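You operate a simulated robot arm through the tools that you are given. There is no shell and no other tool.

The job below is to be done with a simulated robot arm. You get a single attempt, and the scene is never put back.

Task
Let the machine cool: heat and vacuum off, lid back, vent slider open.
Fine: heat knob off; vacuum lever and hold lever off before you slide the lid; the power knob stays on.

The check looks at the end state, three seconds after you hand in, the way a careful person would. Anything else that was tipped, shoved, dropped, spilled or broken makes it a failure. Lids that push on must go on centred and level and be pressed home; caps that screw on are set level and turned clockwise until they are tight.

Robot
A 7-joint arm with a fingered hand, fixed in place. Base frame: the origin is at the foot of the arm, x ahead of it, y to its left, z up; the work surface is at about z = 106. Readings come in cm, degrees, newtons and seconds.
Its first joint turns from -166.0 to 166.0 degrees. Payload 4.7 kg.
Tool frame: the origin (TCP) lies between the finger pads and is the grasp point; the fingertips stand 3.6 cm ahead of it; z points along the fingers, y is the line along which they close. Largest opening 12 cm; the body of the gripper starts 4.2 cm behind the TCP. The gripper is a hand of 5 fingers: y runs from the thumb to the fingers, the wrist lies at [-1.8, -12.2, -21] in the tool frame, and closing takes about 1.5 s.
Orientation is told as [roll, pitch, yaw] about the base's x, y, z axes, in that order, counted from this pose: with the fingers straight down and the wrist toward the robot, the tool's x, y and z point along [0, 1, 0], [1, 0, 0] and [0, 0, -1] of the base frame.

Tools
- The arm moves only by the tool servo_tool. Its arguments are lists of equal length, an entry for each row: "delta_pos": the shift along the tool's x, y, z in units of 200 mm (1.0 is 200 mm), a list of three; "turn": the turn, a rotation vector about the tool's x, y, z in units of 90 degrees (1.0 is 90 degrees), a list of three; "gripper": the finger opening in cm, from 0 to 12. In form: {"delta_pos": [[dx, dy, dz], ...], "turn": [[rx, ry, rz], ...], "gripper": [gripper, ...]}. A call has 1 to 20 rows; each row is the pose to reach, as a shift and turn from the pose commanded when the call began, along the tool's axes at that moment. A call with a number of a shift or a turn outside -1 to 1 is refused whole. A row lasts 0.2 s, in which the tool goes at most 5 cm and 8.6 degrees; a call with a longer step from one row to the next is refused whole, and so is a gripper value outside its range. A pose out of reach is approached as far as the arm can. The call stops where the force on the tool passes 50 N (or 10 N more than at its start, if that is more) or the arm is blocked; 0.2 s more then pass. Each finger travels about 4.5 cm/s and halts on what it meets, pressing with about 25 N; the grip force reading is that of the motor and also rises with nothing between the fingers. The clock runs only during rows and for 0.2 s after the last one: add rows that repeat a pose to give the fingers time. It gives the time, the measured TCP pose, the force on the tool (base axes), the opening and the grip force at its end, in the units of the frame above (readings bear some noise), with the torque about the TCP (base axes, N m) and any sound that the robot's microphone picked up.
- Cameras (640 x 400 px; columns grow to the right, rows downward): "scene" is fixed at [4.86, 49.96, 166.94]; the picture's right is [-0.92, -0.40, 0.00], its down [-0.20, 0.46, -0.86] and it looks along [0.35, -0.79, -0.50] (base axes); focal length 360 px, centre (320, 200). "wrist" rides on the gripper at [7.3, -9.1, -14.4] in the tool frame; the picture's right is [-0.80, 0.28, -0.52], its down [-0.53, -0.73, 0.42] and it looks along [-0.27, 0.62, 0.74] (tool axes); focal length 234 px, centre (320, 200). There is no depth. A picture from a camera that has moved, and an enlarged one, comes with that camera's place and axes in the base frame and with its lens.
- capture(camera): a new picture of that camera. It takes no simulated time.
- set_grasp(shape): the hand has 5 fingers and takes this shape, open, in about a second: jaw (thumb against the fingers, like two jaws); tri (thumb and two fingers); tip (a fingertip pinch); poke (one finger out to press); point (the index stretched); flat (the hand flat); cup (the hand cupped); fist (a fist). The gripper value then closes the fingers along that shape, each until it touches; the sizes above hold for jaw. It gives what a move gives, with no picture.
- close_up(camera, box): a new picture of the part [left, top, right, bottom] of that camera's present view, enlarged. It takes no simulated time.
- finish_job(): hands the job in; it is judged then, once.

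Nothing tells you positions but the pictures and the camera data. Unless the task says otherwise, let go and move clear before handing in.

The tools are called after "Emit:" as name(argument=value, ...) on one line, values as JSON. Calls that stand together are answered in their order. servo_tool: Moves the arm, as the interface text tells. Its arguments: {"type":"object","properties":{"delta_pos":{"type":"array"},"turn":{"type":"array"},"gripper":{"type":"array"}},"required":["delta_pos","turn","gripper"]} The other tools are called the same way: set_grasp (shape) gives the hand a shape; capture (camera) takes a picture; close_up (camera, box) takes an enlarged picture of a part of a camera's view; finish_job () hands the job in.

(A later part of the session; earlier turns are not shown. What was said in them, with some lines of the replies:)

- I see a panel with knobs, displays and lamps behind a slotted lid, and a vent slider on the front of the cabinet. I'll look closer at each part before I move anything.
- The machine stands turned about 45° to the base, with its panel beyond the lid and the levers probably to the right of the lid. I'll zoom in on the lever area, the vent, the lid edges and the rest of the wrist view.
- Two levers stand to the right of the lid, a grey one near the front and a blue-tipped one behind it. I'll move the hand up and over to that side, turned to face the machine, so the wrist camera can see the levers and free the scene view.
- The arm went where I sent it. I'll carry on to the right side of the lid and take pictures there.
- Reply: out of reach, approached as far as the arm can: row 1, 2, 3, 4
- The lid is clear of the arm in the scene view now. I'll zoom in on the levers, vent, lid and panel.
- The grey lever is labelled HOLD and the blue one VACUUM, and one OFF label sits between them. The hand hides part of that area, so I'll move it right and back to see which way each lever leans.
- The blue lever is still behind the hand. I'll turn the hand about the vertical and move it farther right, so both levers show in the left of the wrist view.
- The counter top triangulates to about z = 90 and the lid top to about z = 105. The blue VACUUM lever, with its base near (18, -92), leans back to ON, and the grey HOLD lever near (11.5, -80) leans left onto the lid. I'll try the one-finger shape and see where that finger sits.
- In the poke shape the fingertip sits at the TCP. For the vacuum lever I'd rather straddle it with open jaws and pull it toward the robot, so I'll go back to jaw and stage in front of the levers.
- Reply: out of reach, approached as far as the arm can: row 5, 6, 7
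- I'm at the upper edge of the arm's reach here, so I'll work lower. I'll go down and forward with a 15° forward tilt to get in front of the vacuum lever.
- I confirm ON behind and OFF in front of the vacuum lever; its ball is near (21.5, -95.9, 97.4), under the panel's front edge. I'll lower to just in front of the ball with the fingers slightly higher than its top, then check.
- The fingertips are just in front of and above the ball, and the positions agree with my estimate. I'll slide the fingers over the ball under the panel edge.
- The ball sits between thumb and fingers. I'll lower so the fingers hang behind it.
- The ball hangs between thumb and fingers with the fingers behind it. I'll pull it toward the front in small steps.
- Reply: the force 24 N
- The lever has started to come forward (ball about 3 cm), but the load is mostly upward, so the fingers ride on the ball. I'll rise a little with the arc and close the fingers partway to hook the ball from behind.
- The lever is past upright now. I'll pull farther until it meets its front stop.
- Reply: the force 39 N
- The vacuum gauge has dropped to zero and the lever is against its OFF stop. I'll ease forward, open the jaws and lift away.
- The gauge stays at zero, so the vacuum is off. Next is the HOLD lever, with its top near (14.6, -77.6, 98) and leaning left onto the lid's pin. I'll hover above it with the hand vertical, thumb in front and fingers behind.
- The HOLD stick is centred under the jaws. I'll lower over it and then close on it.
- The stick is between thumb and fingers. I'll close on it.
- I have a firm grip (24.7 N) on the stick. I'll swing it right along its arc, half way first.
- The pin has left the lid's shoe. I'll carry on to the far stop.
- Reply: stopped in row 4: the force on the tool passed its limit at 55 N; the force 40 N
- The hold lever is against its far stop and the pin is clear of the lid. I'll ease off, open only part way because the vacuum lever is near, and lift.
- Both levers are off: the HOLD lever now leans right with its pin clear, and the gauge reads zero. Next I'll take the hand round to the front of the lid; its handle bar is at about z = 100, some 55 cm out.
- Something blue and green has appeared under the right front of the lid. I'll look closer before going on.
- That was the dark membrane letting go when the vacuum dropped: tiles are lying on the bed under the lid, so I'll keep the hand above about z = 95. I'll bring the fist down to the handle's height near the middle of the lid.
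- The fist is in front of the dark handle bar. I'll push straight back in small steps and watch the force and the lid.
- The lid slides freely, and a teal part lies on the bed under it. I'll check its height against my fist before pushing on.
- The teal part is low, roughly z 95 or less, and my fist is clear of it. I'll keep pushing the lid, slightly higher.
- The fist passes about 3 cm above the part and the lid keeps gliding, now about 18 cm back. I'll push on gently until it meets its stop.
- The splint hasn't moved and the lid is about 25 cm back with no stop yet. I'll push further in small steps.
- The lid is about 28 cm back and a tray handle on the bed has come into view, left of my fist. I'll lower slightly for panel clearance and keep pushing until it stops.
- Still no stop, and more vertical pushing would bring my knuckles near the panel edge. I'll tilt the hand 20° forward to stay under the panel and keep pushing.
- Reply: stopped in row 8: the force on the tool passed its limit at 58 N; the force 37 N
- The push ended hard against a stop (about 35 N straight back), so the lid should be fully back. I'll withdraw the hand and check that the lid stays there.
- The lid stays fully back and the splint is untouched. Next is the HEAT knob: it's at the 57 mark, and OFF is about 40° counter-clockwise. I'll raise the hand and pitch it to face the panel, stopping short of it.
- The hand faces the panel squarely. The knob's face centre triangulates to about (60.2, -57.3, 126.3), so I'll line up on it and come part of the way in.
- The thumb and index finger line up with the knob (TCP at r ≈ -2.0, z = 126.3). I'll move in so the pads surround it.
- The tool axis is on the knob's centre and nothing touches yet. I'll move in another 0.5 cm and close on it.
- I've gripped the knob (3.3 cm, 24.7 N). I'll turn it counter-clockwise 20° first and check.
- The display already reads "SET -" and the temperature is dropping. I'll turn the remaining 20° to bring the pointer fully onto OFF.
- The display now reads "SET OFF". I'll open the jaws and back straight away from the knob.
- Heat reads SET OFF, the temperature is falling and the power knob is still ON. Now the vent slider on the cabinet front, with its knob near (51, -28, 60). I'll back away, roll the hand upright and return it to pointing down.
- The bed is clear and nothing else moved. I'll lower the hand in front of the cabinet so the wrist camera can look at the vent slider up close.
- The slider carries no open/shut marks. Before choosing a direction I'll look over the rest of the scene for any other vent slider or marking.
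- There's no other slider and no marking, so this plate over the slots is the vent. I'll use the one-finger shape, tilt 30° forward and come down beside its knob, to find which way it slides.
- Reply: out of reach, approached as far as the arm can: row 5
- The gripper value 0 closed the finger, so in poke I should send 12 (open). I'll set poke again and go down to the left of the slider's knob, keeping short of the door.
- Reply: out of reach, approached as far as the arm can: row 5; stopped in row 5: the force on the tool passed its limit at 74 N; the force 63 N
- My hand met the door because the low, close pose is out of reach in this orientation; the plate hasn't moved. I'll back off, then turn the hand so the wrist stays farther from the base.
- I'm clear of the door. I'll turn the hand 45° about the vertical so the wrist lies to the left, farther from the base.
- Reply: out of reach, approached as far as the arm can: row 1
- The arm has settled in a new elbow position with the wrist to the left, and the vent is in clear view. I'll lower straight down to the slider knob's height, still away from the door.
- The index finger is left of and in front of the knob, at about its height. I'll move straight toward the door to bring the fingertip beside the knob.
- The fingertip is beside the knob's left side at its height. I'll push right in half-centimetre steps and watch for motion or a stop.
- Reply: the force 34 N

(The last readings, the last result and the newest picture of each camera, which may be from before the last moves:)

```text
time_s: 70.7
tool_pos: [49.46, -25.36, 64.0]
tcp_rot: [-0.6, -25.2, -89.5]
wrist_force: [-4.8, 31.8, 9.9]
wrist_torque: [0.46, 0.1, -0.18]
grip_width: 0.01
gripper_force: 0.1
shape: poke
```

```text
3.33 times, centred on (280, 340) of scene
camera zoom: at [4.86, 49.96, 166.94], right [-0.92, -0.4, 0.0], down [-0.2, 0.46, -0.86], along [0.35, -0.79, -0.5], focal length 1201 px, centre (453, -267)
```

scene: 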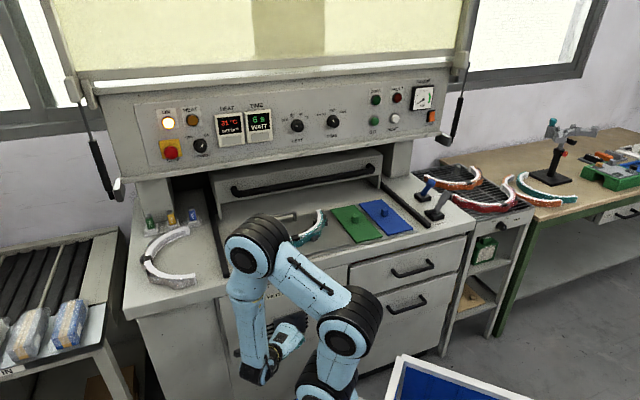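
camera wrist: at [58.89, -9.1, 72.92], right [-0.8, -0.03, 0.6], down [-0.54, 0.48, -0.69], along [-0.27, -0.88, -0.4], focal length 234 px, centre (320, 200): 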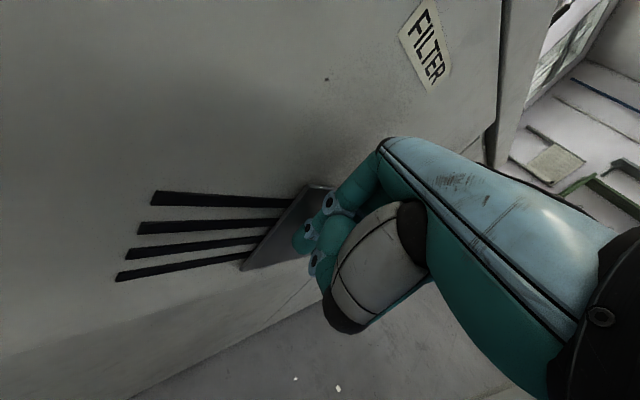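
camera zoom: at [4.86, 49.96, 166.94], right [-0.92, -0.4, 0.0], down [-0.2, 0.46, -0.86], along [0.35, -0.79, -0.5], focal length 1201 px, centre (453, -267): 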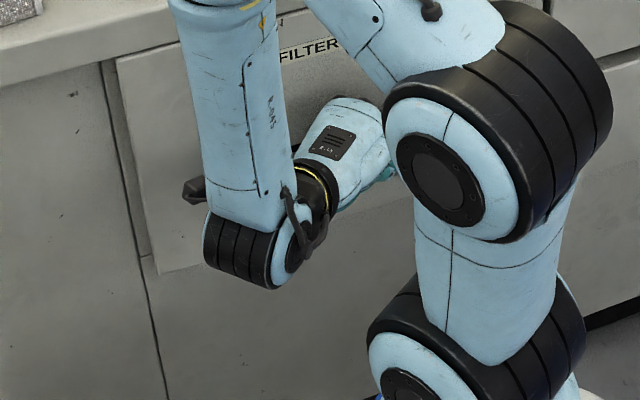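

There's contact (about 19 N sideways, 26 N outward), but I can't yet tell whether the plate moved. I'll get a clearer comparison.

Emit:
capture(camera="wrist")

Emit:
servo_tool(delta_pos=[[-0.018, 0.012, 0.005], [-0.035, 0.028, 0.012]], turn=[[0, 0, 0], [0, 0, 0]], gripper=[12, 12])

Emit:
capture(camera="wrist")

```text
taken
camera wrist: at [56.79, -11.17, 72.91], right [-0.8, -0.03, 0.6], down [-0.54, 0.48, -0.69], along [-0.26, -0.88, -0.4], focal length 234 px, centre (320, 200)
```

wrist: 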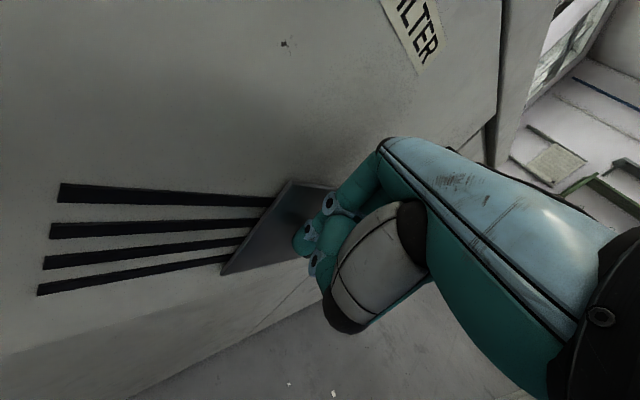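

```text
time_s: 71.2
tool_pos: [49.51, -25.84, 63.99]
tcp_rot: [-0.1, -25.0, -89.4]
wrist_force: [11.9, 47.7, 14.8]
wrist_torque: [0.79, -0.43, 0.05]
grip_width: 0.03
gripper_force: 0.0
shape: poke
stopped in row 2: the force on the tool passed its limit at 52 N (the readings are from after the stop); the commanded pose is now the measured one
```

```text
taken
camera wrist: at [56.68, -11.52, 73.04], right [-0.8, -0.04, 0.59], down [-0.54, 0.48, -0.69], along [-0.26, -0.88, -0.41], focal length 234 px, centre (320, 200)
```

wrist: 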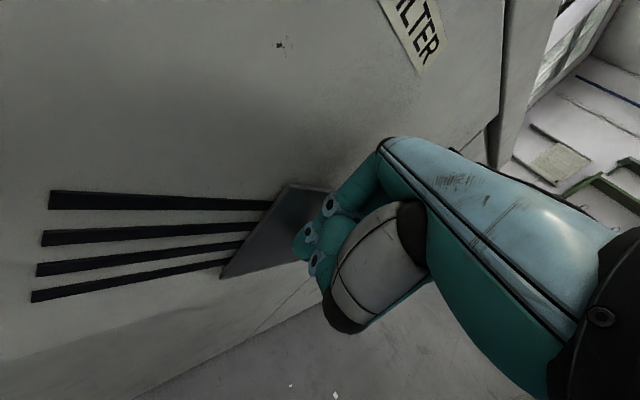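

Emit:
close_up(camera="wrist", box=[190, 150, 390, 320])

Emit:
close_up(camera="scene", box=[240, 290, 340, 360])

```text
2.35 times, centred on (290, 235) of wrist
camera zoom: at [56.68, -11.52, 73.04], right [-0.8, -0.04, 0.59], down [-0.54, 0.48, -0.69], along [-0.26, -0.88, -0.41], focal length 551 px, centre (391, 118)
```

zoom: 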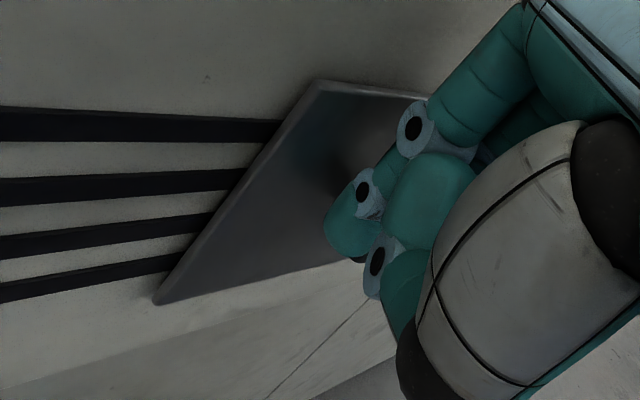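

```text
5.71 times, centred on (290, 325) of scene
camera zoom: at [4.86, 49.96, 166.94], right [-0.92, -0.4, 0.0], down [-0.2, 0.46, -0.86], along [0.35, -0.79, -0.5], focal length 2059 px, centre (491, -514)
```

zoom: 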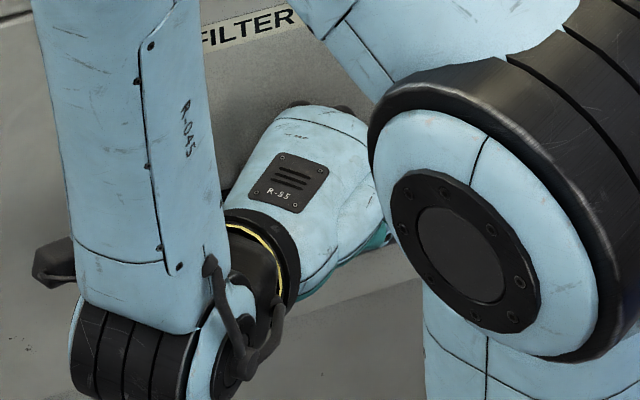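

It's blocked to the right: the plate didn't move under about 42 N, so it's already at its right end and must open to the left. I'll back out and come in on the knob's right side.

Emit:
servo_tool(delta_pos=[[-0.06, -0.055, -0.025], [-0.12, -0.11, -0.05], [-0.177, -0.16, -0.075], [-0.23, -0.11, -0.05], [-0.29, -0.06, -0.03], [-0.34, -0.016, -0.008]], turn=[[0, 0, 0], [0, 0, 0], [0, 0, 0], [0, 0, 0], [0, 0, 0], [0, 0, 0]], gripper=[12, 12, 12, 12, 12, 12])

Emit:
capture(camera="wrist")

Emit:
close_up(camera="wrist", box=[100, 130, 400, 330])

```text
time_s: 71.8
tool_pos: [48.08, -23.87, 64.28]
tcp_rot: [0.9, -25.2, -89.4]
wrist_force: [28.6, 18.0, 1.5]
wrist_torque: [0.39, -0.9, 0.61]
grip_width: 0.0
gripper_force: 0.0
shape: poke
stopped in row 2: the force on the tool passed its limit at 64 N (the readings are from after the stop); the commanded pose is now the measured one
```

```text
taken
camera wrist: at [55.12, -9.57, 73.28], right [-0.81, -0.04, 0.58], down [-0.53, 0.47, -0.7], along [-0.25, -0.88, -0.41], focal length 234 px, centre (320, 200)
```

wrist: 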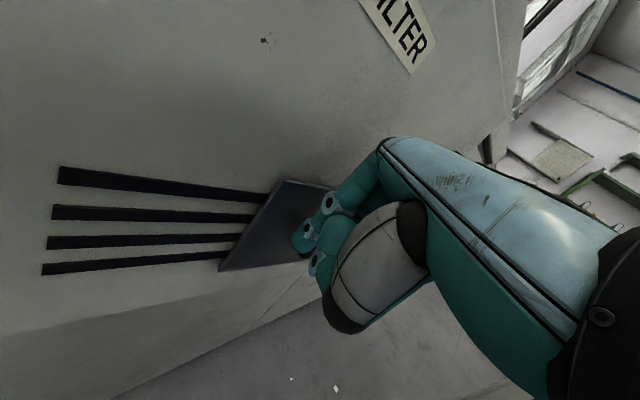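

```text
2.00 times, centred on (250, 230) of wrist
camera zoom: at [55.12, -9.57, 73.28], right [-0.81, -0.04, 0.58], down [-0.53, 0.47, -0.7], along [-0.25, -0.88, -0.41], focal length 468 px, centre (460, 140)
```

zoom: 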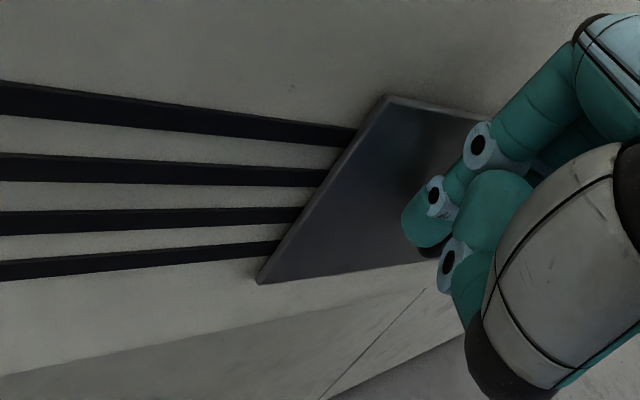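

The finger is still pressed sideways on the knob, so it drags. I'll move left first to unload it, then back out, shift right past the knob and look.

Emit:
servo_tool(delta_pos=[[0.035, -0.032, -0.015], [0.07, -0.064, -0.03], [0.106, -0.096, -0.045], [0.035, -0.16, -0.075], [-0.035, -0.224, -0.105]], turn=[[0, 0, 0], [0, 0, 0], [0, 0, 0], [0, 0, 0], [0, 0, 0]], gripper=[12, 12, 12, 12, 12])

Emit:
capture(camera="wrist")

Emit:
close_up(camera="wrist", box=[100, 100, 400, 300])

```text
time_s: 73.0
tool_pos: [47.05, -18.85, 64.16]
tcp_rot: [0.3, -25.0, -89.5]
wrist_force: [0.2, 0.1, -0.1]
wrist_torque: [-0.02, -0.04, -0.03]
grip_width: 0.03
gripper_force: 0.1
shape: poke
```

```text
taken
camera wrist: at [54.11, -4.56, 73.14], right [-0.81, -0.04, 0.59], down [-0.53, 0.48, -0.7], along [-0.25, -0.88, -0.41], focal length 234 px, centre (320, 200)
```

wrist: 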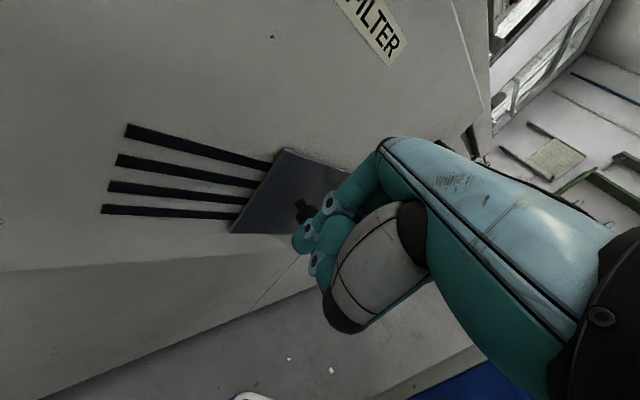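

```text
2.00 times, centred on (250, 200) of wrist
camera zoom: at [54.11, -4.56, 73.14], right [-0.81, -0.04, 0.59], down [-0.53, 0.48, -0.7], along [-0.25, -0.88, -0.41], focal length 468 px, centre (460, 200)
```

zoom: 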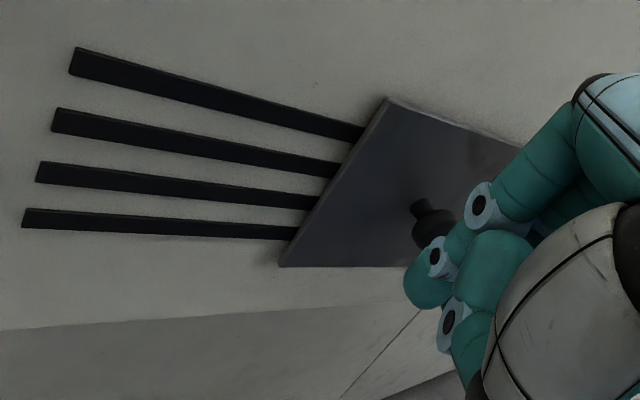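

Something looks off: the plate seems nearer than before, so my retreat may have pulled the filter door ajar. I'll check the door edge.

Emit:
close_up(camera="scene", box=[200, 250, 400, 400])

Emit:
close_up(camera="wrist", box=[300, 0, 640, 200])

Emit:
close_up(camera="wrist", box=[0, 0, 340, 230])

```text
2.67 times, centred on (300, 325) of scene
camera zoom: at [4.86, 49.96, 166.94], right [-0.92, -0.4, 0.0], down [-0.2, 0.46, -0.86], along [0.35, -0.79, -0.5], focal length 961 px, centre (373, -133)
```

zoom: 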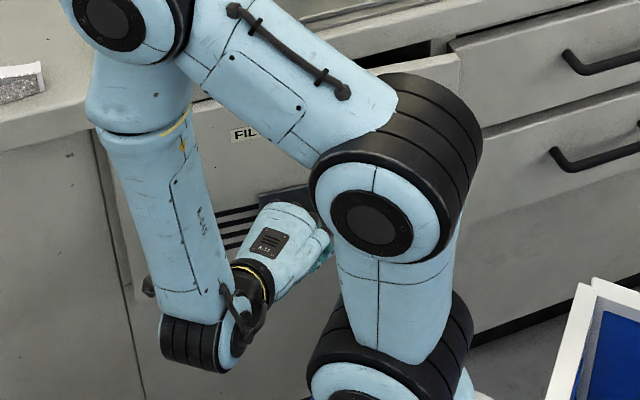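

```text
1.88 times, centred on (470, 100) of wrist
camera zoom: at [54.11, -4.56, 73.14], right [-0.81, -0.04, 0.59], down [-0.53, 0.48, -0.7], along [-0.25, -0.88, -0.41], focal length 441 px, centre (38, 388)
```

zoom: 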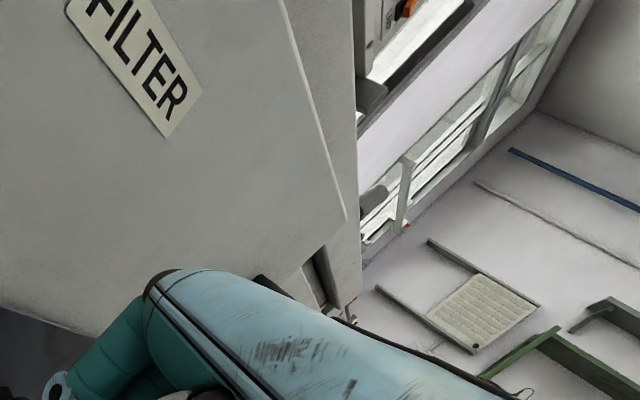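

```text
1.74 times, centred on (170, 115) of wrist
camera zoom: at [54.11, -4.56, 73.14], right [-0.81, -0.04, 0.59], down [-0.53, 0.48, -0.7], along [-0.25, -0.88, -0.41], focal length 407 px, centre (581, 348)
```

zoom: 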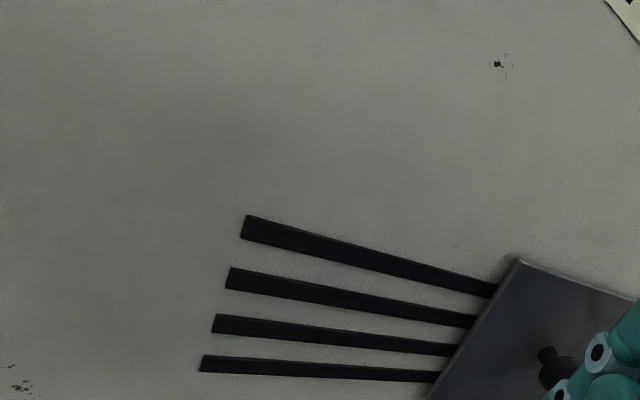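

The filter door is indeed ajar by about 4°; I'll push it shut later. The plate crept about 1 cm right and then stopped, so right is the shut end and open is to the left. I'll move to the knob's right side.

Emit:
servo_tool(delta_pos=[[-0.07, 0.06, 0.028], [-0.14, 0.12, 0.056], [-0.2, 0.18, 0.084], [-0.265, 0.24, 0.112]], turn=[[0, 0, 0], [0, 0, 0], [0, 0, 0], [0, 0, 0]], gripper=[12, 12, 12, 12])

Emit:
capture(camera="wrist")

Emit:
close_up(camera="wrist", box=[100, 100, 400, 300])

Emit:
close_up(camera="scene", box=[200, 250, 400, 400])

```text
time_s: 74.0
tool_pos: [41.8, -24.34, 64.08]
tcp_rot: [0.6, -25.1, -89.4]
wrist_force: [0.1, 0.9, 0.0]
wrist_torque: [-0.02, -0.02, -0.02]
grip_width: 0.01
gripper_force: 0.1
shape: poke
```

```text
taken
camera wrist: at [48.83, -9.97, 73.13], right [-0.81, -0.04, 0.59], down [-0.53, 0.48, -0.7], along [-0.25, -0.88, -0.41], focal length 234 px, centre (320, 200)
```

wrist: 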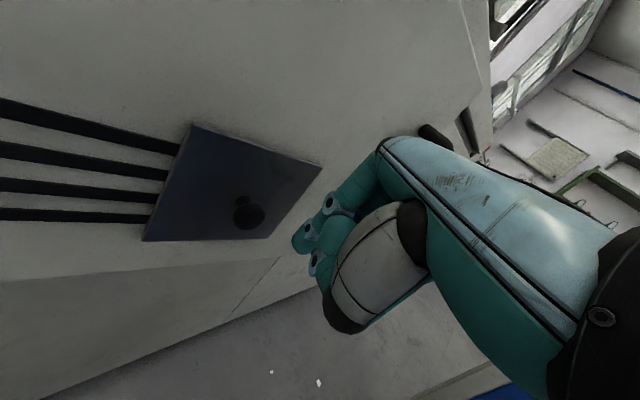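

```text
2.00 times, centred on (250, 200) of wrist
camera zoom: at [48.83, -9.97, 73.13], right [-0.81, -0.04, 0.59], down [-0.53, 0.48, -0.7], along [-0.25, -0.88, -0.41], focal length 468 px, centre (460, 200)
```

zoom: 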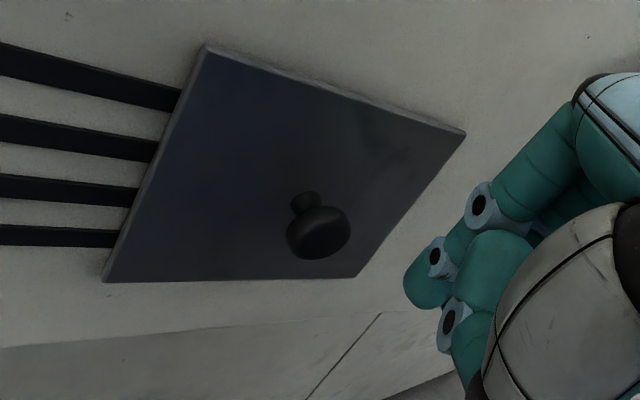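

```text
2.67 times, centred on (300, 325) of scene
camera zoom: at [4.86, 49.96, 166.94], right [-0.92, -0.4, 0.0], down [-0.2, 0.46, -0.86], along [0.35, -0.79, -0.5], focal length 961 px, centre (373, -133)
```

zoom: 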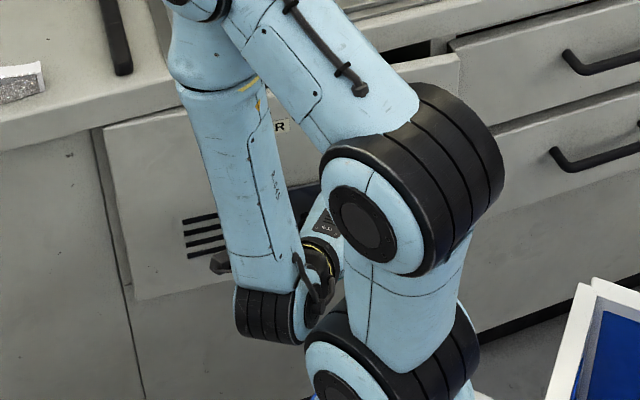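

The plate is now at its right end (the right slot ends are covered), and my finger is right of the knob. I'll move in beside the knob without touching the plate.

Emit:
servo_tool(delta_pos=[[0.055, 0.05, 0.023], [0.11, 0.1, 0.046], [0.163, 0.147, 0.069]], turn=[[0, 0, 0], [0, 0, 0], [0, 0, 0]], gripper=[12, 12, 12])

Emit:
capture(camera="wrist")

Emit:
close_up(camera="wrist", box=[100, 120, 400, 320])

```text
time_s: 74.8
tool_pos: [44.93, -27.43, 64.16]
tcp_rot: [0.4, -25.1, -89.5]
wrist_force: [0.1, -0.4, 0.5]
wrist_torque: [0.01, 0.0, 0.0]
grip_width: 0.0
gripper_force: 0.0
shape: poke
```

```text
taken
camera wrist: at [52.1, -13.2, 73.16], right [-0.81, -0.04, 0.59], down [-0.53, 0.48, -0.7], along [-0.25, -0.88, -0.41], focal length 234 px, centre (320, 200)
```

wrist: 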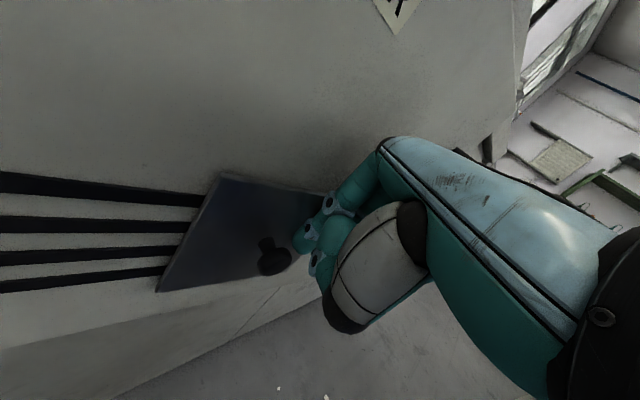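

```text
2.00 times, centred on (250, 220) of wrist
camera zoom: at [52.1, -13.2, 73.16], right [-0.81, -0.04, 0.59], down [-0.53, 0.48, -0.7], along [-0.25, -0.88, -0.41], focal length 468 px, centre (460, 160)
```

zoom: 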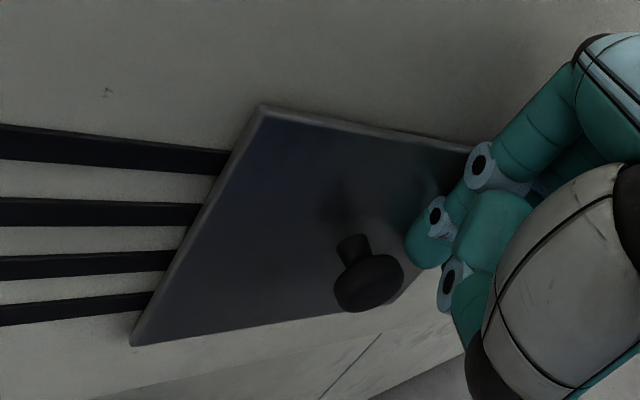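

The finger is just right of the knob but slightly high. I'll lower 1 cm and push left in small steps.

Emit:
servo_tool(delta_pos=[[0.0, -0.021, 0.045], [0.028, -0.043, 0.035], [0.057, -0.066, 0.024], [0.085, -0.088, 0.014], [0.114, -0.11, 0.003], [0.142, -0.133, -0.007], [0.17, -0.155, -0.018]], turn=[[0, 0, 0], [0, 0, 0], [0, 0, 0], [0, 0, 0], [0, 0, 0], [0, 0, 0], [0, 0, 0]], gripper=[12, 12, 12, 12, 12, 12, 12])

Emit:
capture(camera="wrist")

Emit:
close_up(camera="wrist", box=[100, 120, 400, 320])

```text
time_s: 76.4
tool_pos: [48.37, -24.38, 63.22]
tcp_rot: [0.4, -25.0, -89.6]
wrist_force: [-0.9, -2.0, -1.0]
wrist_torque: [-0.04, 0.02, -0.04]
grip_width: 0.02
gripper_force: 0.0
shape: poke
```

```text
taken
camera wrist: at [55.48, -10.22, 72.24], right [-0.81, -0.04, 0.59], down [-0.53, 0.48, -0.7], along [-0.25, -0.88, -0.41], focal length 234 px, centre (320, 200)
```

wrist: 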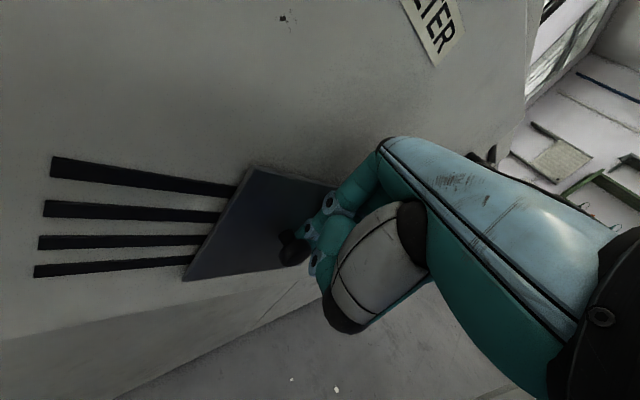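

```text
2.00 times, centred on (250, 220) of wrist
camera zoom: at [55.48, -10.22, 72.24], right [-0.81, -0.04, 0.59], down [-0.53, 0.48, -0.7], along [-0.25, -0.88, -0.41], focal length 468 px, centre (460, 160)
```

zoom: 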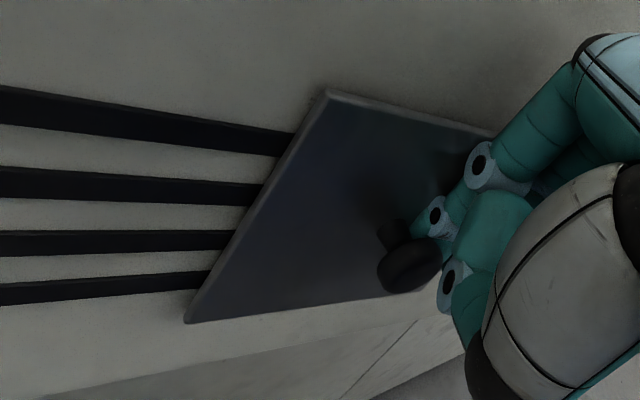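

The plate slides left with only about 2 N. I'll keep pushing until it reaches its left end.

Emit:
servo_tool(delta_pos=[[0.03, -0.024, -0.011], [0.061, -0.048, -0.022], [0.091, -0.072, -0.033], [0.121, -0.095, -0.044], [0.152, -0.119, -0.056], [0.182, -0.143, -0.067], [0.212, -0.167, -0.078], [0.243, -0.191, -0.089], [0.273, -0.215, -0.1], [0.303, -0.238, -0.111]], turn=[[0, 0, 0], [0, 0, 0], [0, 0, 0], [0, 0, 0], [0, 0, 0], [0, 0, 0], [0, 0, 0], [0, 0, 0], [0, 0, 0], [0, 0, 0]], gripper=[12, 12, 12, 12, 12, 12, 12, 12, 12, 12])

Emit:
capture(camera="wrist")

Emit:
close_up(camera="wrist", box=[60, 120, 400, 340])

```text
time_s: 78.6
tool_pos: [54.39, -19.26, 63.21]
tcp_rot: [0.4, -25.1, -89.5]
wrist_force: [-0.3, -1.1, 0.3]
wrist_torque: [-0.05, -0.06, -0.06]
grip_width: 0.0
gripper_force: 0.0
shape: poke
```

```text
taken
camera wrist: at [61.48, -4.88, 72.2], right [-0.81, -0.04, 0.59], down [-0.53, 0.48, -0.7], along [-0.25, -0.88, -0.41], focal length 234 px, centre (320, 200)
```

wrist: 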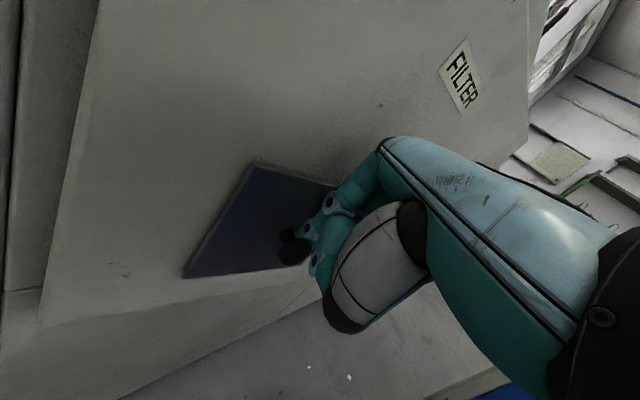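

```text
1.82 times, centred on (230, 230) of wrist
camera zoom: at [61.48, -4.88, 72.2], right [-0.81, -0.04, 0.59], down [-0.53, 0.48, -0.7], along [-0.25, -0.88, -0.41], focal length 426 px, centre (484, 146)
```

zoom: 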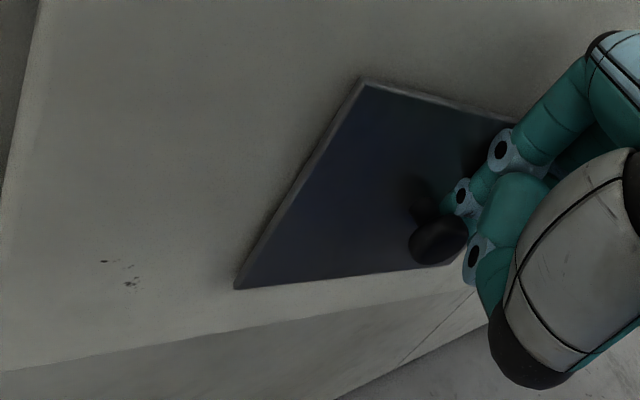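

The plate has reached the left slot ends and still offers little resistance. I'll push a bit more to find its end stop.

Emit:
servo_tool(delta_pos=[[0.019, -0.015, -0.007], [0.038, -0.03, -0.014], [0.057, -0.045, -0.021], [0.076, -0.06, -0.028], [0.095, -0.074, -0.035], [0.114, -0.089, -0.042]], turn=[[0, 0, 0], [0, 0, 0], [0, 0, 0], [0, 0, 0], [0, 0, 0], [0, 0, 0]], gripper=[12, 12, 12, 12, 12, 12])

Emit:
capture(camera="wrist")

Emit:
capture(camera="scene")

```text
time_s: 79.4
tool_pos: [54.5, -18.41, 63.05]
tcp_rot: [-0.6, -25.3, -89.5]
wrist_force: [-20.8, -10.0, 9.4]
wrist_torque: [-0.46, 0.12, -0.49]
grip_width: 0.0
gripper_force: 0.1
shape: poke
stopped in row 3: the force on the tool passed its limit at 54 N (the readings are from after the stop); the commanded pose is now the measured one
```

```text
taken
camera wrist: at [61.84, -4.11, 71.94], right [-0.8, -0.03, 0.6], down [-0.54, 0.48, -0.69], along [-0.27, -0.88, -0.4], focal length 234 px, centre (320, 200)
```

wrist: 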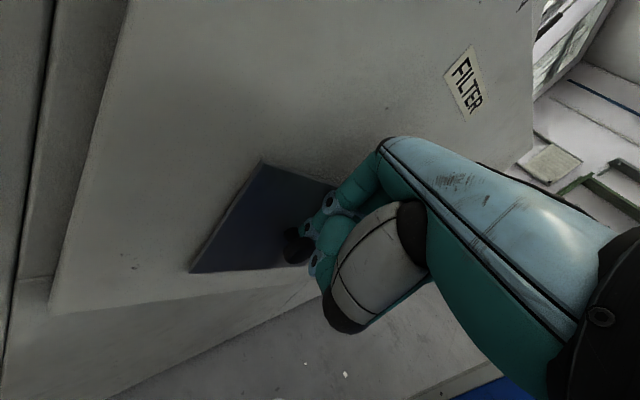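

```text
taken
```

scene: 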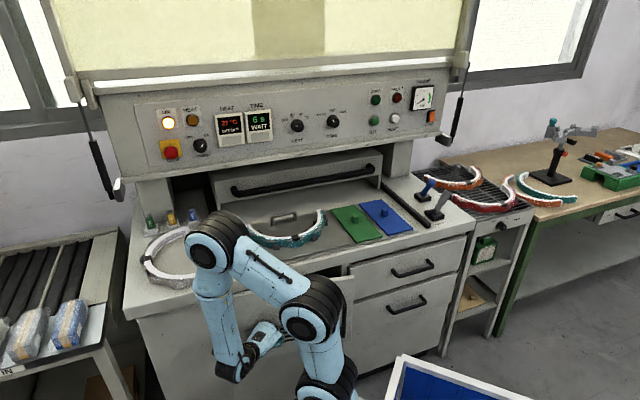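

The slider is at its left stop. I'll unload to the right first, then back straight out so I don't drag the door.

Emit:
servo_tool(delta_pos=[[-0.05, 0.03, 0.015], [-0.106, 0.06, 0.028], [-0.14, 0.03, 0.01], [-0.21, -0.03, -0.015], [-0.3, -0.11, -0.05], [-0.389, -0.19, -0.09]], turn=[[0, 0, 0], [0, 0, 0], [0, 0, 0], [0, 0, 0], [0, 0, 0], [0, 0, 0]], gripper=[12, 12, 12, 12, 12, 12])

Emit:
capture(camera="wrist")

Emit:
close_up(camera="scene", box=[120, 210, 400, 400])

```text
time_s: 80.8
tool_pos: [46.98, -14.17, 63.02]
tcp_rot: [-0.3, -25.3, -89.6]
wrist_force: [-0.8, -0.1, 0.8]
wrist_torque: [-0.03, 0.01, 0.04]
grip_width: 0.0
gripper_force: 0.1
shape: poke
```

```text
taken
camera wrist: at [54.2, 0.05, 72.02], right [-0.8, -0.03, 0.6], down [-0.54, 0.48, -0.69], along [-0.26, -0.88, -0.4], focal length 234 px, centre (320, 200)
```

wrist: 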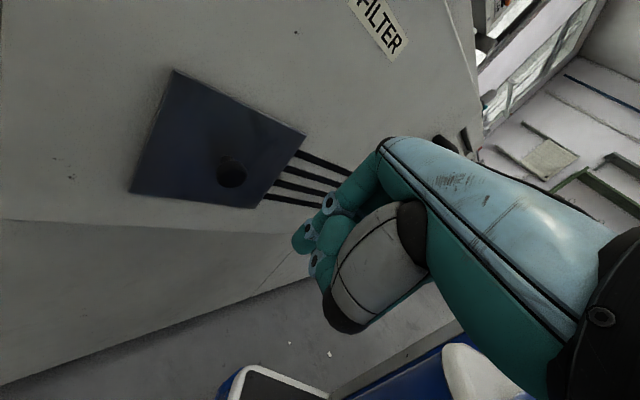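

```text
2.11 times, centred on (260, 305) of scene
camera zoom: at [4.86, 49.96, 166.94], right [-0.92, -0.4, 0.0], down [-0.2, 0.46, -0.86], along [0.35, -0.79, -0.5], focal length 758 px, centre (446, -21)
```

zoom: 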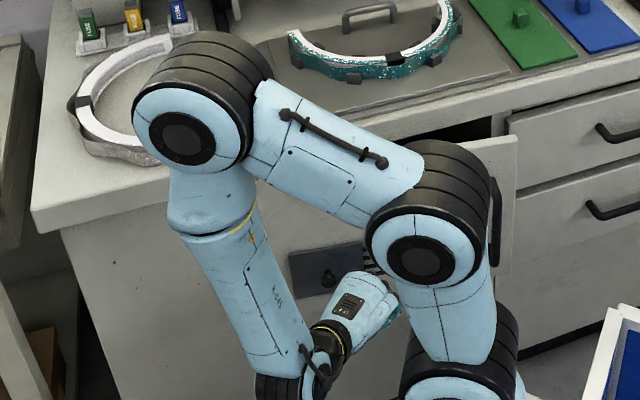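

The slider is at the left with the right-hand slots uncovered. The door is still ajar, so I'll move to its plain area between the slots and the handle to push it shut.

Emit:
servo_tool(delta_pos=[[-0.08, 0.13, 0.06], [-0.16, 0.26, 0.122], [-0.235, 0.395, 0.185], [-0.31, 0.53, 0.247], [-0.39, 0.661, 0.309]], turn=[[0, 0, 0], [0, 0, 0], [0, 0, 0], [0, 0, 0], [0, 0, 0]], gripper=[12, 12, 12, 12, 12])

Emit:
capture(camera="wrist")

Emit:
close_up(camera="scene", box=[200, 240, 400, 380])

```text
time_s: 82.0
tool_pos: [39.29, -29.0, 63.17]
tcp_rot: [-0.3, -25.2, -89.5]
wrist_force: [-0.6, 0.6, 0.2]
wrist_torque: [0.0, -0.01, -0.01]
grip_width: 0.0
gripper_force: 0.0
shape: poke
```

```text
taken
camera wrist: at [46.49, -14.57, 72.09], right [-0.8, -0.03, 0.6], down [-0.54, 0.48, -0.69], along [-0.26, -0.88, -0.4], focal length 234 px, centre (320, 200)
```

wrist: 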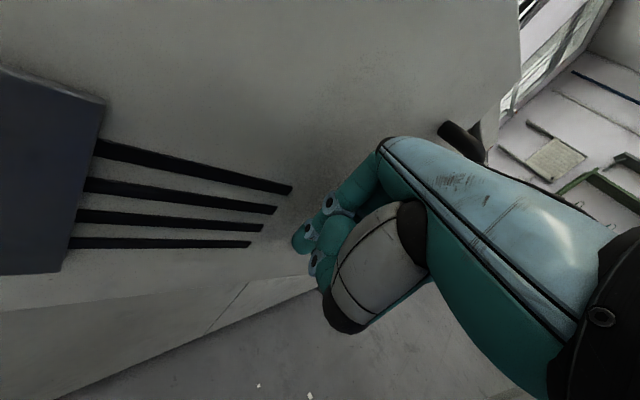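

```text
2.86 times, centred on (300, 310) of scene
camera zoom: at [4.86, 49.96, 166.94], right [-0.92, -0.4, 0.0], down [-0.2, 0.46, -0.86], along [0.35, -0.79, -0.5], focal length 1029 px, centre (377, -114)
```

zoom: 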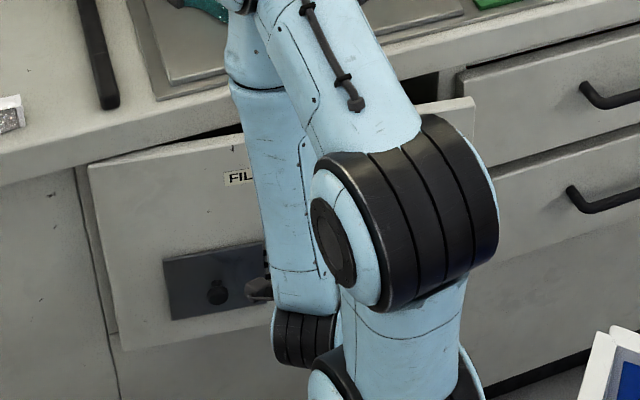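

The door is open about 7°. I'll press it closed with the fingertip in small steps.

Emit:
servo_tool(delta_pos=[[0.025, 0.022, 0.0105], [0.05, 0.045, 0.021], [0.075, 0.067, 0.0315], [0.099, 0.09, 0.042], [0.124, 0.112, 0.0525], [0.148, 0.134, 0.063], [0.173, 0.157, 0.0735], [0.198, 0.179, 0.084], [0.212, 0.192, 0.09]], turn=[[0, 0, 0], [0, 0, 0], [0, 0, 0], [0, 0, 0], [0, 0, 0], [0, 0, 0], [0, 0, 0], [0, 0, 0], [0, 0, 0]], gripper=[12, 12, 12, 12, 12, 12, 12, 12, 12])

Emit:
capture(camera="wrist")

Emit:
close_up(camera="scene", box=[200, 240, 400, 380])

```text
time_s: 84.0
tool_pos: [43.37, -33.04, 63.23]
tcp_rot: [-0.3, -25.3, -89.5]
wrist_force: [0.2, -0.2, 0.0]
wrist_torque: [0.01, 0.01, 0.0]
grip_width: 0.0
gripper_force: 0.0
shape: poke
```

```text
taken
camera wrist: at [50.79, -18.81, 72.11], right [-0.8, -0.03, 0.6], down [-0.54, 0.48, -0.69], along [-0.26, -0.88, -0.4], focal length 234 px, centre (320, 200)
```

wrist: 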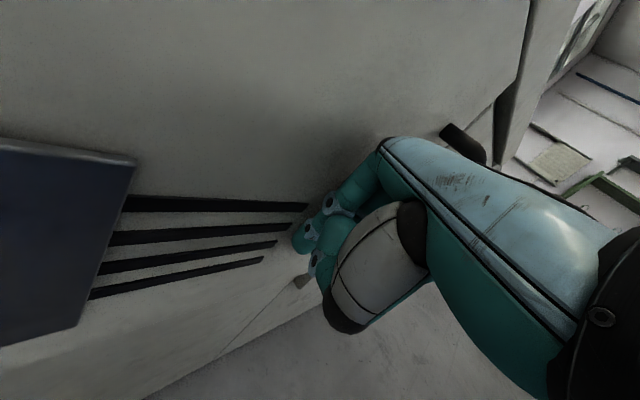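

```text
2.86 times, centred on (300, 310) of scene
camera zoom: at [4.86, 49.96, 166.94], right [-0.92, -0.4, 0.0], down [-0.2, 0.46, -0.86], along [0.35, -0.79, -0.5], focal length 1029 px, centre (377, -114)
```

zoom: 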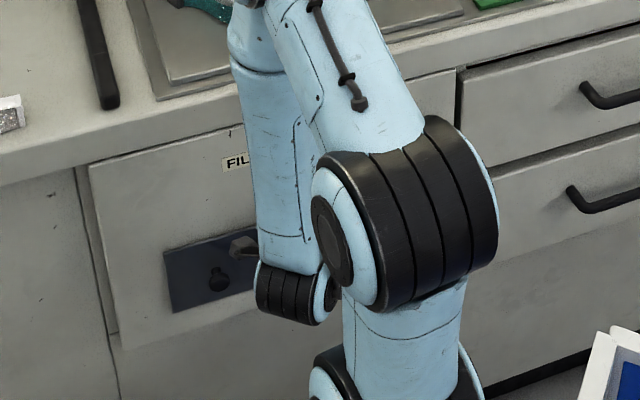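

The door looks nearly flush. I'll press a little further until it firmly stops.

Emit:
servo_tool(delta_pos=[[0.011, 0.01, 0.0045], [0.021, 0.019, 0.009], [0.032, 0.029, 0.0135], [0.042, 0.038, 0.018], [0.053, 0.048, 0.0225]], turn=[[0, 0, 0], [0, 0, 0], [0, 0, 0], [0, 0, 0], [0, 0, 0]], gripper=[12, 12, 12, 12, 12])

Emit:
capture(camera="wrist")

```text
time_s: 85.1
tool_pos: [43.91, -33.63, 62.96]
tcp_rot: [-0.8, -24.8, -89.6]
wrist_force: [-13.7, 16.0, 3.1]
wrist_torque: [-0.47, -0.39, -0.14]
grip_width: 0.02
gripper_force: 0.0
shape: poke
stopped in row 5: the force on the tool passed its limit at 54 N (the readings are from after the stop); the commanded pose is now the measured one
```

```text
taken
camera wrist: at [51.36, -19.56, 71.87], right [-0.8, -0.03, 0.6], down [-0.54, 0.49, -0.69], along [-0.27, -0.87, -0.41], focal length 234 px, centre (320, 200)
```

wrist: 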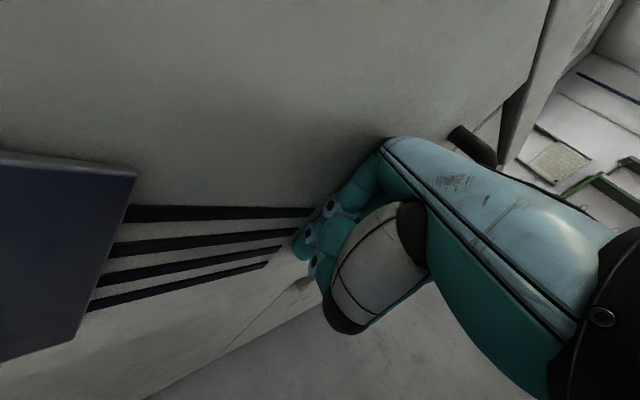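

The door has shut against its stop. I'll back straight away and check both door and slider.

Emit:
servo_tool(delta_pos=[[-0.04, -0.036, -0.017], [-0.1, -0.09, -0.042], [-0.16, -0.145, -0.068], [-0.22, -0.2, -0.093], [-0.283, -0.256, -0.12]], turn=[[0, 0, 0], [0, 0, 0], [0, 0, 0], [0, 0, 0], [0, 0, 0]], gripper=[12, 12, 12, 12, 12])

Emit:
capture(camera="wrist")

Emit:
close_up(camera="scene", box=[200, 240, 400, 380])

```text
time_s: 86.3
tool_pos: [38.41, -28.35, 63.03]
tcp_rot: [-0.6, -25.0, -89.5]
wrist_force: [0.8, 0.5, 0.3]
wrist_torque: [-0.02, 0.01, 0.04]
grip_width: 0.0
gripper_force: 0.0
shape: poke
```

```text
taken
camera wrist: at [45.85, -14.05, 71.99], right [-0.8, -0.03, 0.6], down [-0.54, 0.48, -0.69], along [-0.27, -0.88, -0.4], focal length 234 px, centre (320, 200)
```

wrist: 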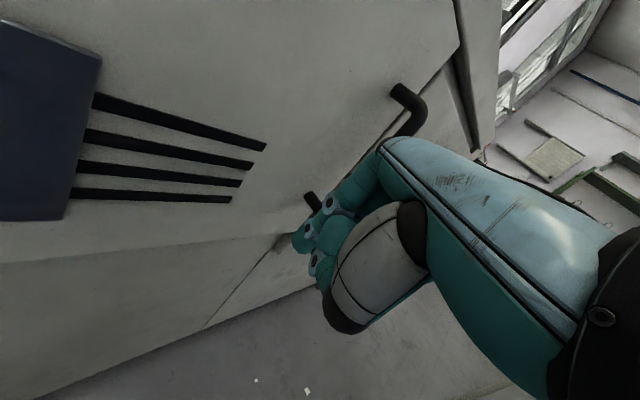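

```text
2.86 times, centred on (300, 310) of scene
camera zoom: at [4.86, 49.96, 166.94], right [-0.92, -0.4, 0.0], down [-0.2, 0.46, -0.86], along [0.35, -0.79, -0.5], focal length 1029 px, centre (377, -114)
```

zoom: 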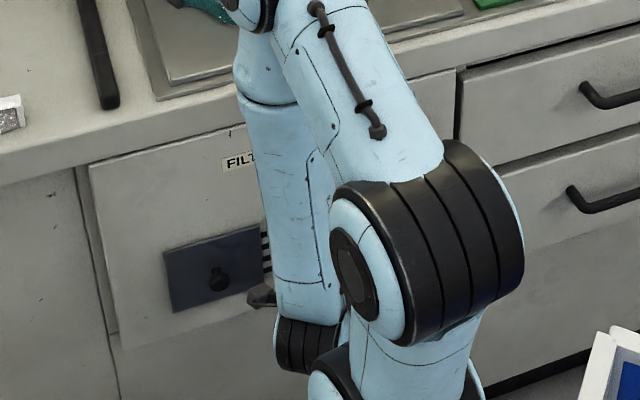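

The door is flush again and the slider sits at its left end. I'll retrace my way out: left a little, then straight up.

Emit:
servo_tool(delta_pos=[[0.12, -0.09, -0.055], [0.24, -0.18, -0.11], [0.35, -0.27, -0.165], [0.465, -0.359, -0.217], [0.465, -0.27, -0.41], [0.465, -0.18, -0.6], [0.465, -0.09, -0.79], [0.465, 0.0, -0.98]], turn=[[0, 0, 0], [0, 0, 0], [0, 0, 0], [0, 0, 0], [0, 0, 0], [0, 0, 0], [0, 0, 0], [0, 0, 0]], gripper=[12, 12, 12, 12, 12, 12, 12, 12])

Emit:
capture(camera="scene")

Emit:
capture(camera="wrist")

```text
time_s: 88.1
tool_pos: [47.83, -19.96, 80.8]
tcp_rot: [-0.7, -24.9, -89.6]
wrist_force: [-0.1, 0.0, -0.2]
wrist_torque: [-0.02, 0.02, -0.03]
grip_width: 0.0
gripper_force: 0.0
shape: poke
```

```text
taken
```

scene: 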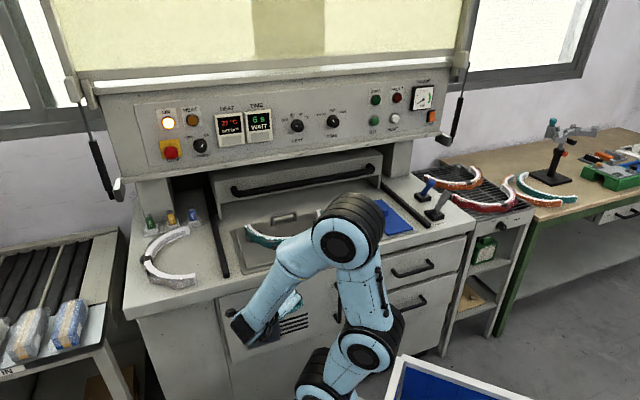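

```text
taken
camera wrist: at [55.13, -5.71, 89.71], right [-0.8, -0.03, 0.6], down [-0.54, 0.48, -0.69], along [-0.27, -0.87, -0.4], focal length 234 px, centre (320, 200)
```

wrist: 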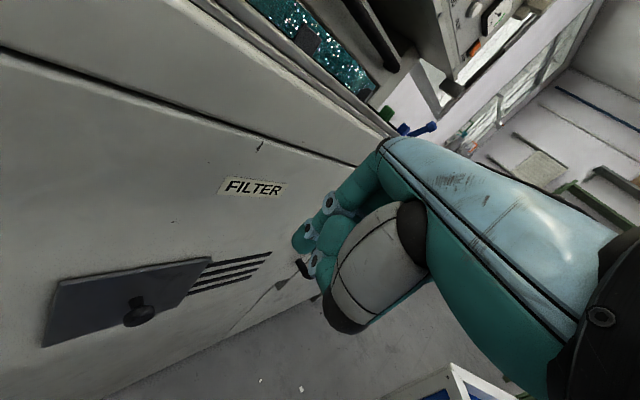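

Both the door and the slider look right. I'll raise the arm and turn it back toward a neutral pose clear of the machine.

Emit:
servo_tool(delta_pos=[[0.0, 0.06, -0.12], [0.0, 0.12, -0.24], [-0.04, 0.2, -0.35], [-0.11, 0.31, -0.45], [-0.19, 0.43, -0.53], [-0.27, 0.56, -0.6], [-0.35, 0.69, -0.66], [-0.424, 0.808, -0.726]], turn=[[0, 0, 0], [0, 0, 0], [0, 0.035, -0.075], [0, 0.07, -0.15], [0, 0.105, -0.226], [0, 0.14, -0.302], [0, 0.175, -0.378], [0, 0.21, -0.453]], gripper=[12, 12, 12, 12, 12, 12, 12, 12])

Emit:
capture(camera="scene")

Emit:
capture(camera="wrist")

```text
time_s: 89.9
tool_pos: [43.33, -28.2, 98.17]
tcp_rot: [-6.2, -31.2, -54.2]
wrist_force: [0.1, 0.4, 0.6]
wrist_torque: [0.04, 0.0, 0.01]
grip_width: 0.0
gripper_force: 0.0
shape: poke
out of reach, approached as far as the arm can: row 6, 7, 8
```

```text
taken
```

scene: 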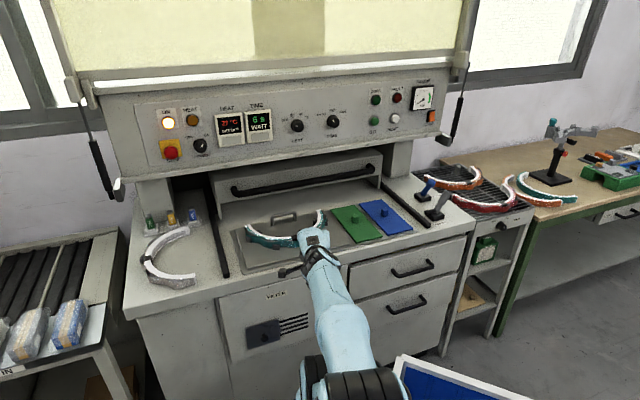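

```text
taken
camera wrist: at [41.94, -11.24, 104.73], right [-0.65, -0.37, 0.67], down [-0.72, 0.02, -0.69], along [0.24, -0.93, -0.28], focal length 234 px, centre (320, 200)
```

wrist: 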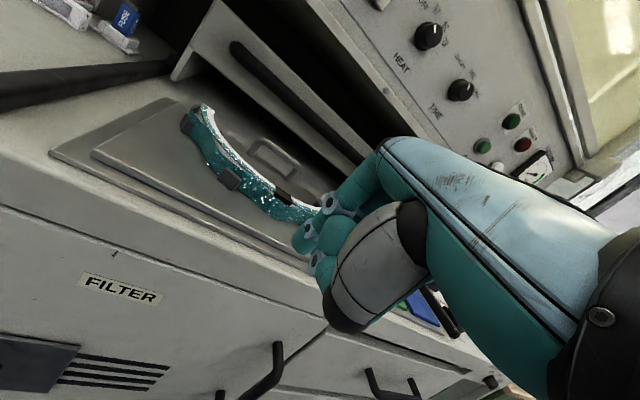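

The vent, door, levers and lid all look right from here. I'll lift the hand higher, clear of the bed, and do a last full inspection.

Emit:
servo_tool(delta_pos=[[0, 0.08, -0.15], [0, 0.16, -0.31], [0, 0.25, -0.48], [0, 0.33, -0.62], [0, 0.33, -0.62]], turn=[[0, 0, 0], [0, 0, 0], [0, 0, 0], [0, 0, 0], [0, 0, 0]], gripper=[12, 12, 12, 12, 12])

Emit:
capture(camera="scene")

Emit:
close_up(camera="scene", box=[200, 270, 360, 380])

Emit:
close_up(camera="scene", box=[140, 80, 360, 200])

Emit:
close_up(camera="scene", box=[350, 80, 530, 230])

Emit:
capture(camera="wrist")

```text
time_s: 91.1
tool_pos: [44.14, -26.9, 112.0]
tcp_rot: [-6.2, -31.2, -54.3]
wrist_force: [-0.4, 0.0, -0.3]
wrist_torque: [0.0, -0.03, -0.01]
grip_width: 0.0
gripper_force: 0.0
shape: poke
```

```text
taken
```

scene: 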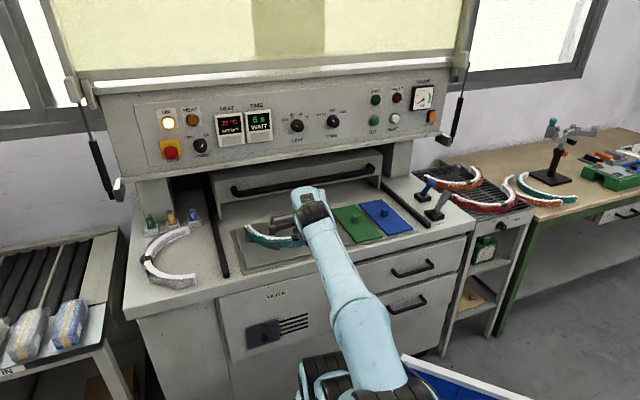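

```text
3.64 times, centred on (280, 325) of scene
camera zoom: at [4.86, 49.96, 166.94], right [-0.92, -0.4, 0.0], down [-0.2, 0.46, -0.86], along [0.35, -0.79, -0.5], focal length 1310 px, centre (466, -254)
```

zoom: 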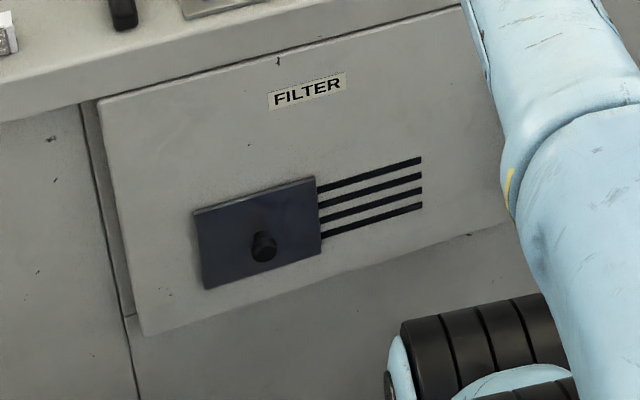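

```text
2.91 times, centred on (250, 140) of scene
camera zoom: at [4.86, 49.96, 166.94], right [-0.92, -0.4, 0.0], down [-0.2, 0.46, -0.86], along [0.35, -0.79, -0.5], focal length 1048 px, centre (524, 374)
```

zoom: 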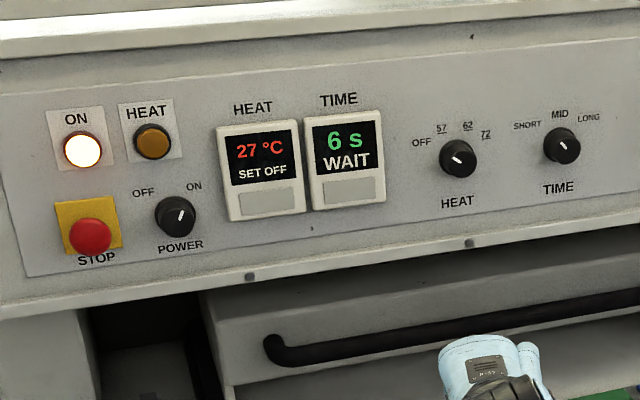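

```text
2.67 times, centred on (440, 155) of scene
camera zoom: at [4.86, 49.96, 166.94], right [-0.92, -0.4, 0.0], down [-0.2, 0.46, -0.86], along [0.35, -0.79, -0.5], focal length 961 px, centre (0, 320)
```

zoom: 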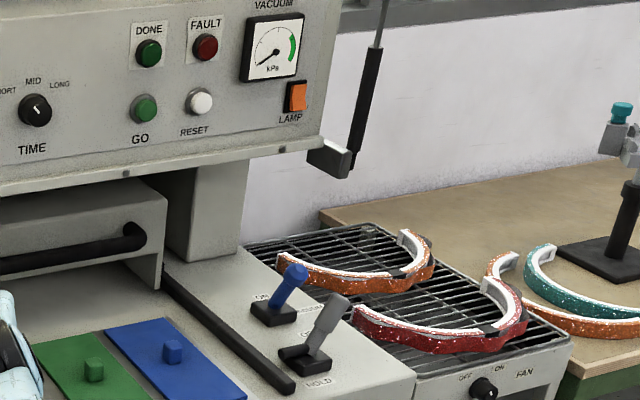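

```text
taken
camera wrist: at [42.69, -9.85, 118.73], right [-0.65, -0.37, 0.67], down [-0.72, 0.02, -0.69], along [0.24, -0.93, -0.28], focal length 234 px, centre (320, 200)
```

wrist: 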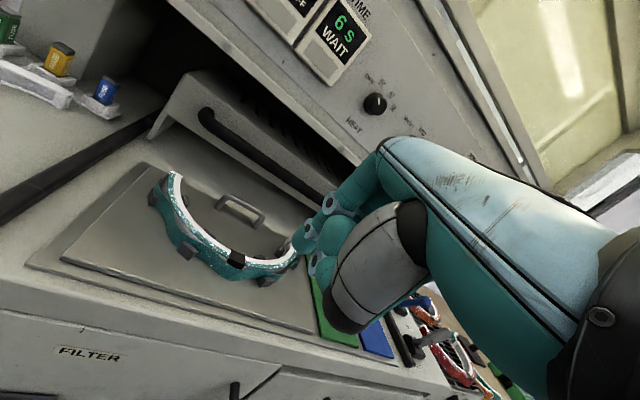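

The last look agrees with the task:
- **Heat:** the knob points at OFF, the display reads SET OFF and 27 °C, and power is still ON.
- **Vacuum and hold:** the gauge is at zero, and both levers went off before the lid moved.
- **Lid:** it's fully back against its stop.
- **Vent slider:** it's at its left stop. The plate has no open/shut marks; I took left as open because it started near the right end.
- **Filter door:** I pulled it ajar by accident while backing away from the slider, then pushed it shut again.

The splints and tiles are where they were and the hand is clear, so I'm handing in.

Emit:
finish_job()

```text
The job is handed in.
```

I've handed the job in with everything set as you asked, but I had to guess which way the vent slider opens.

- **Heat:** the knob is at OFF and the display reads SET OFF. It showed 27 °C at my last look. The power knob is still on.
- **Vacuum and hold:** both levers went off before I slid the lid, and the vacuum gauge reads zero.
- **Lid:** it is fully back against its stop and stayed there after I let go.
- **Vent slider:** it is at its left stop. The plate has no open or shut marks, and it leaves about half the slots uncovered at either end. I took left as open because it started near the right end.

**Filter door:** I bumped this door while reaching for the slider. Later, while backing off, I caught the slider's knob and pulled the door ajar. I pushed it shut, and it lines up with where it was at the start.

From the pictures, nothing else was moved: the splints, tiles, fuses and other controls look as they did. The hand is clear of the machine.
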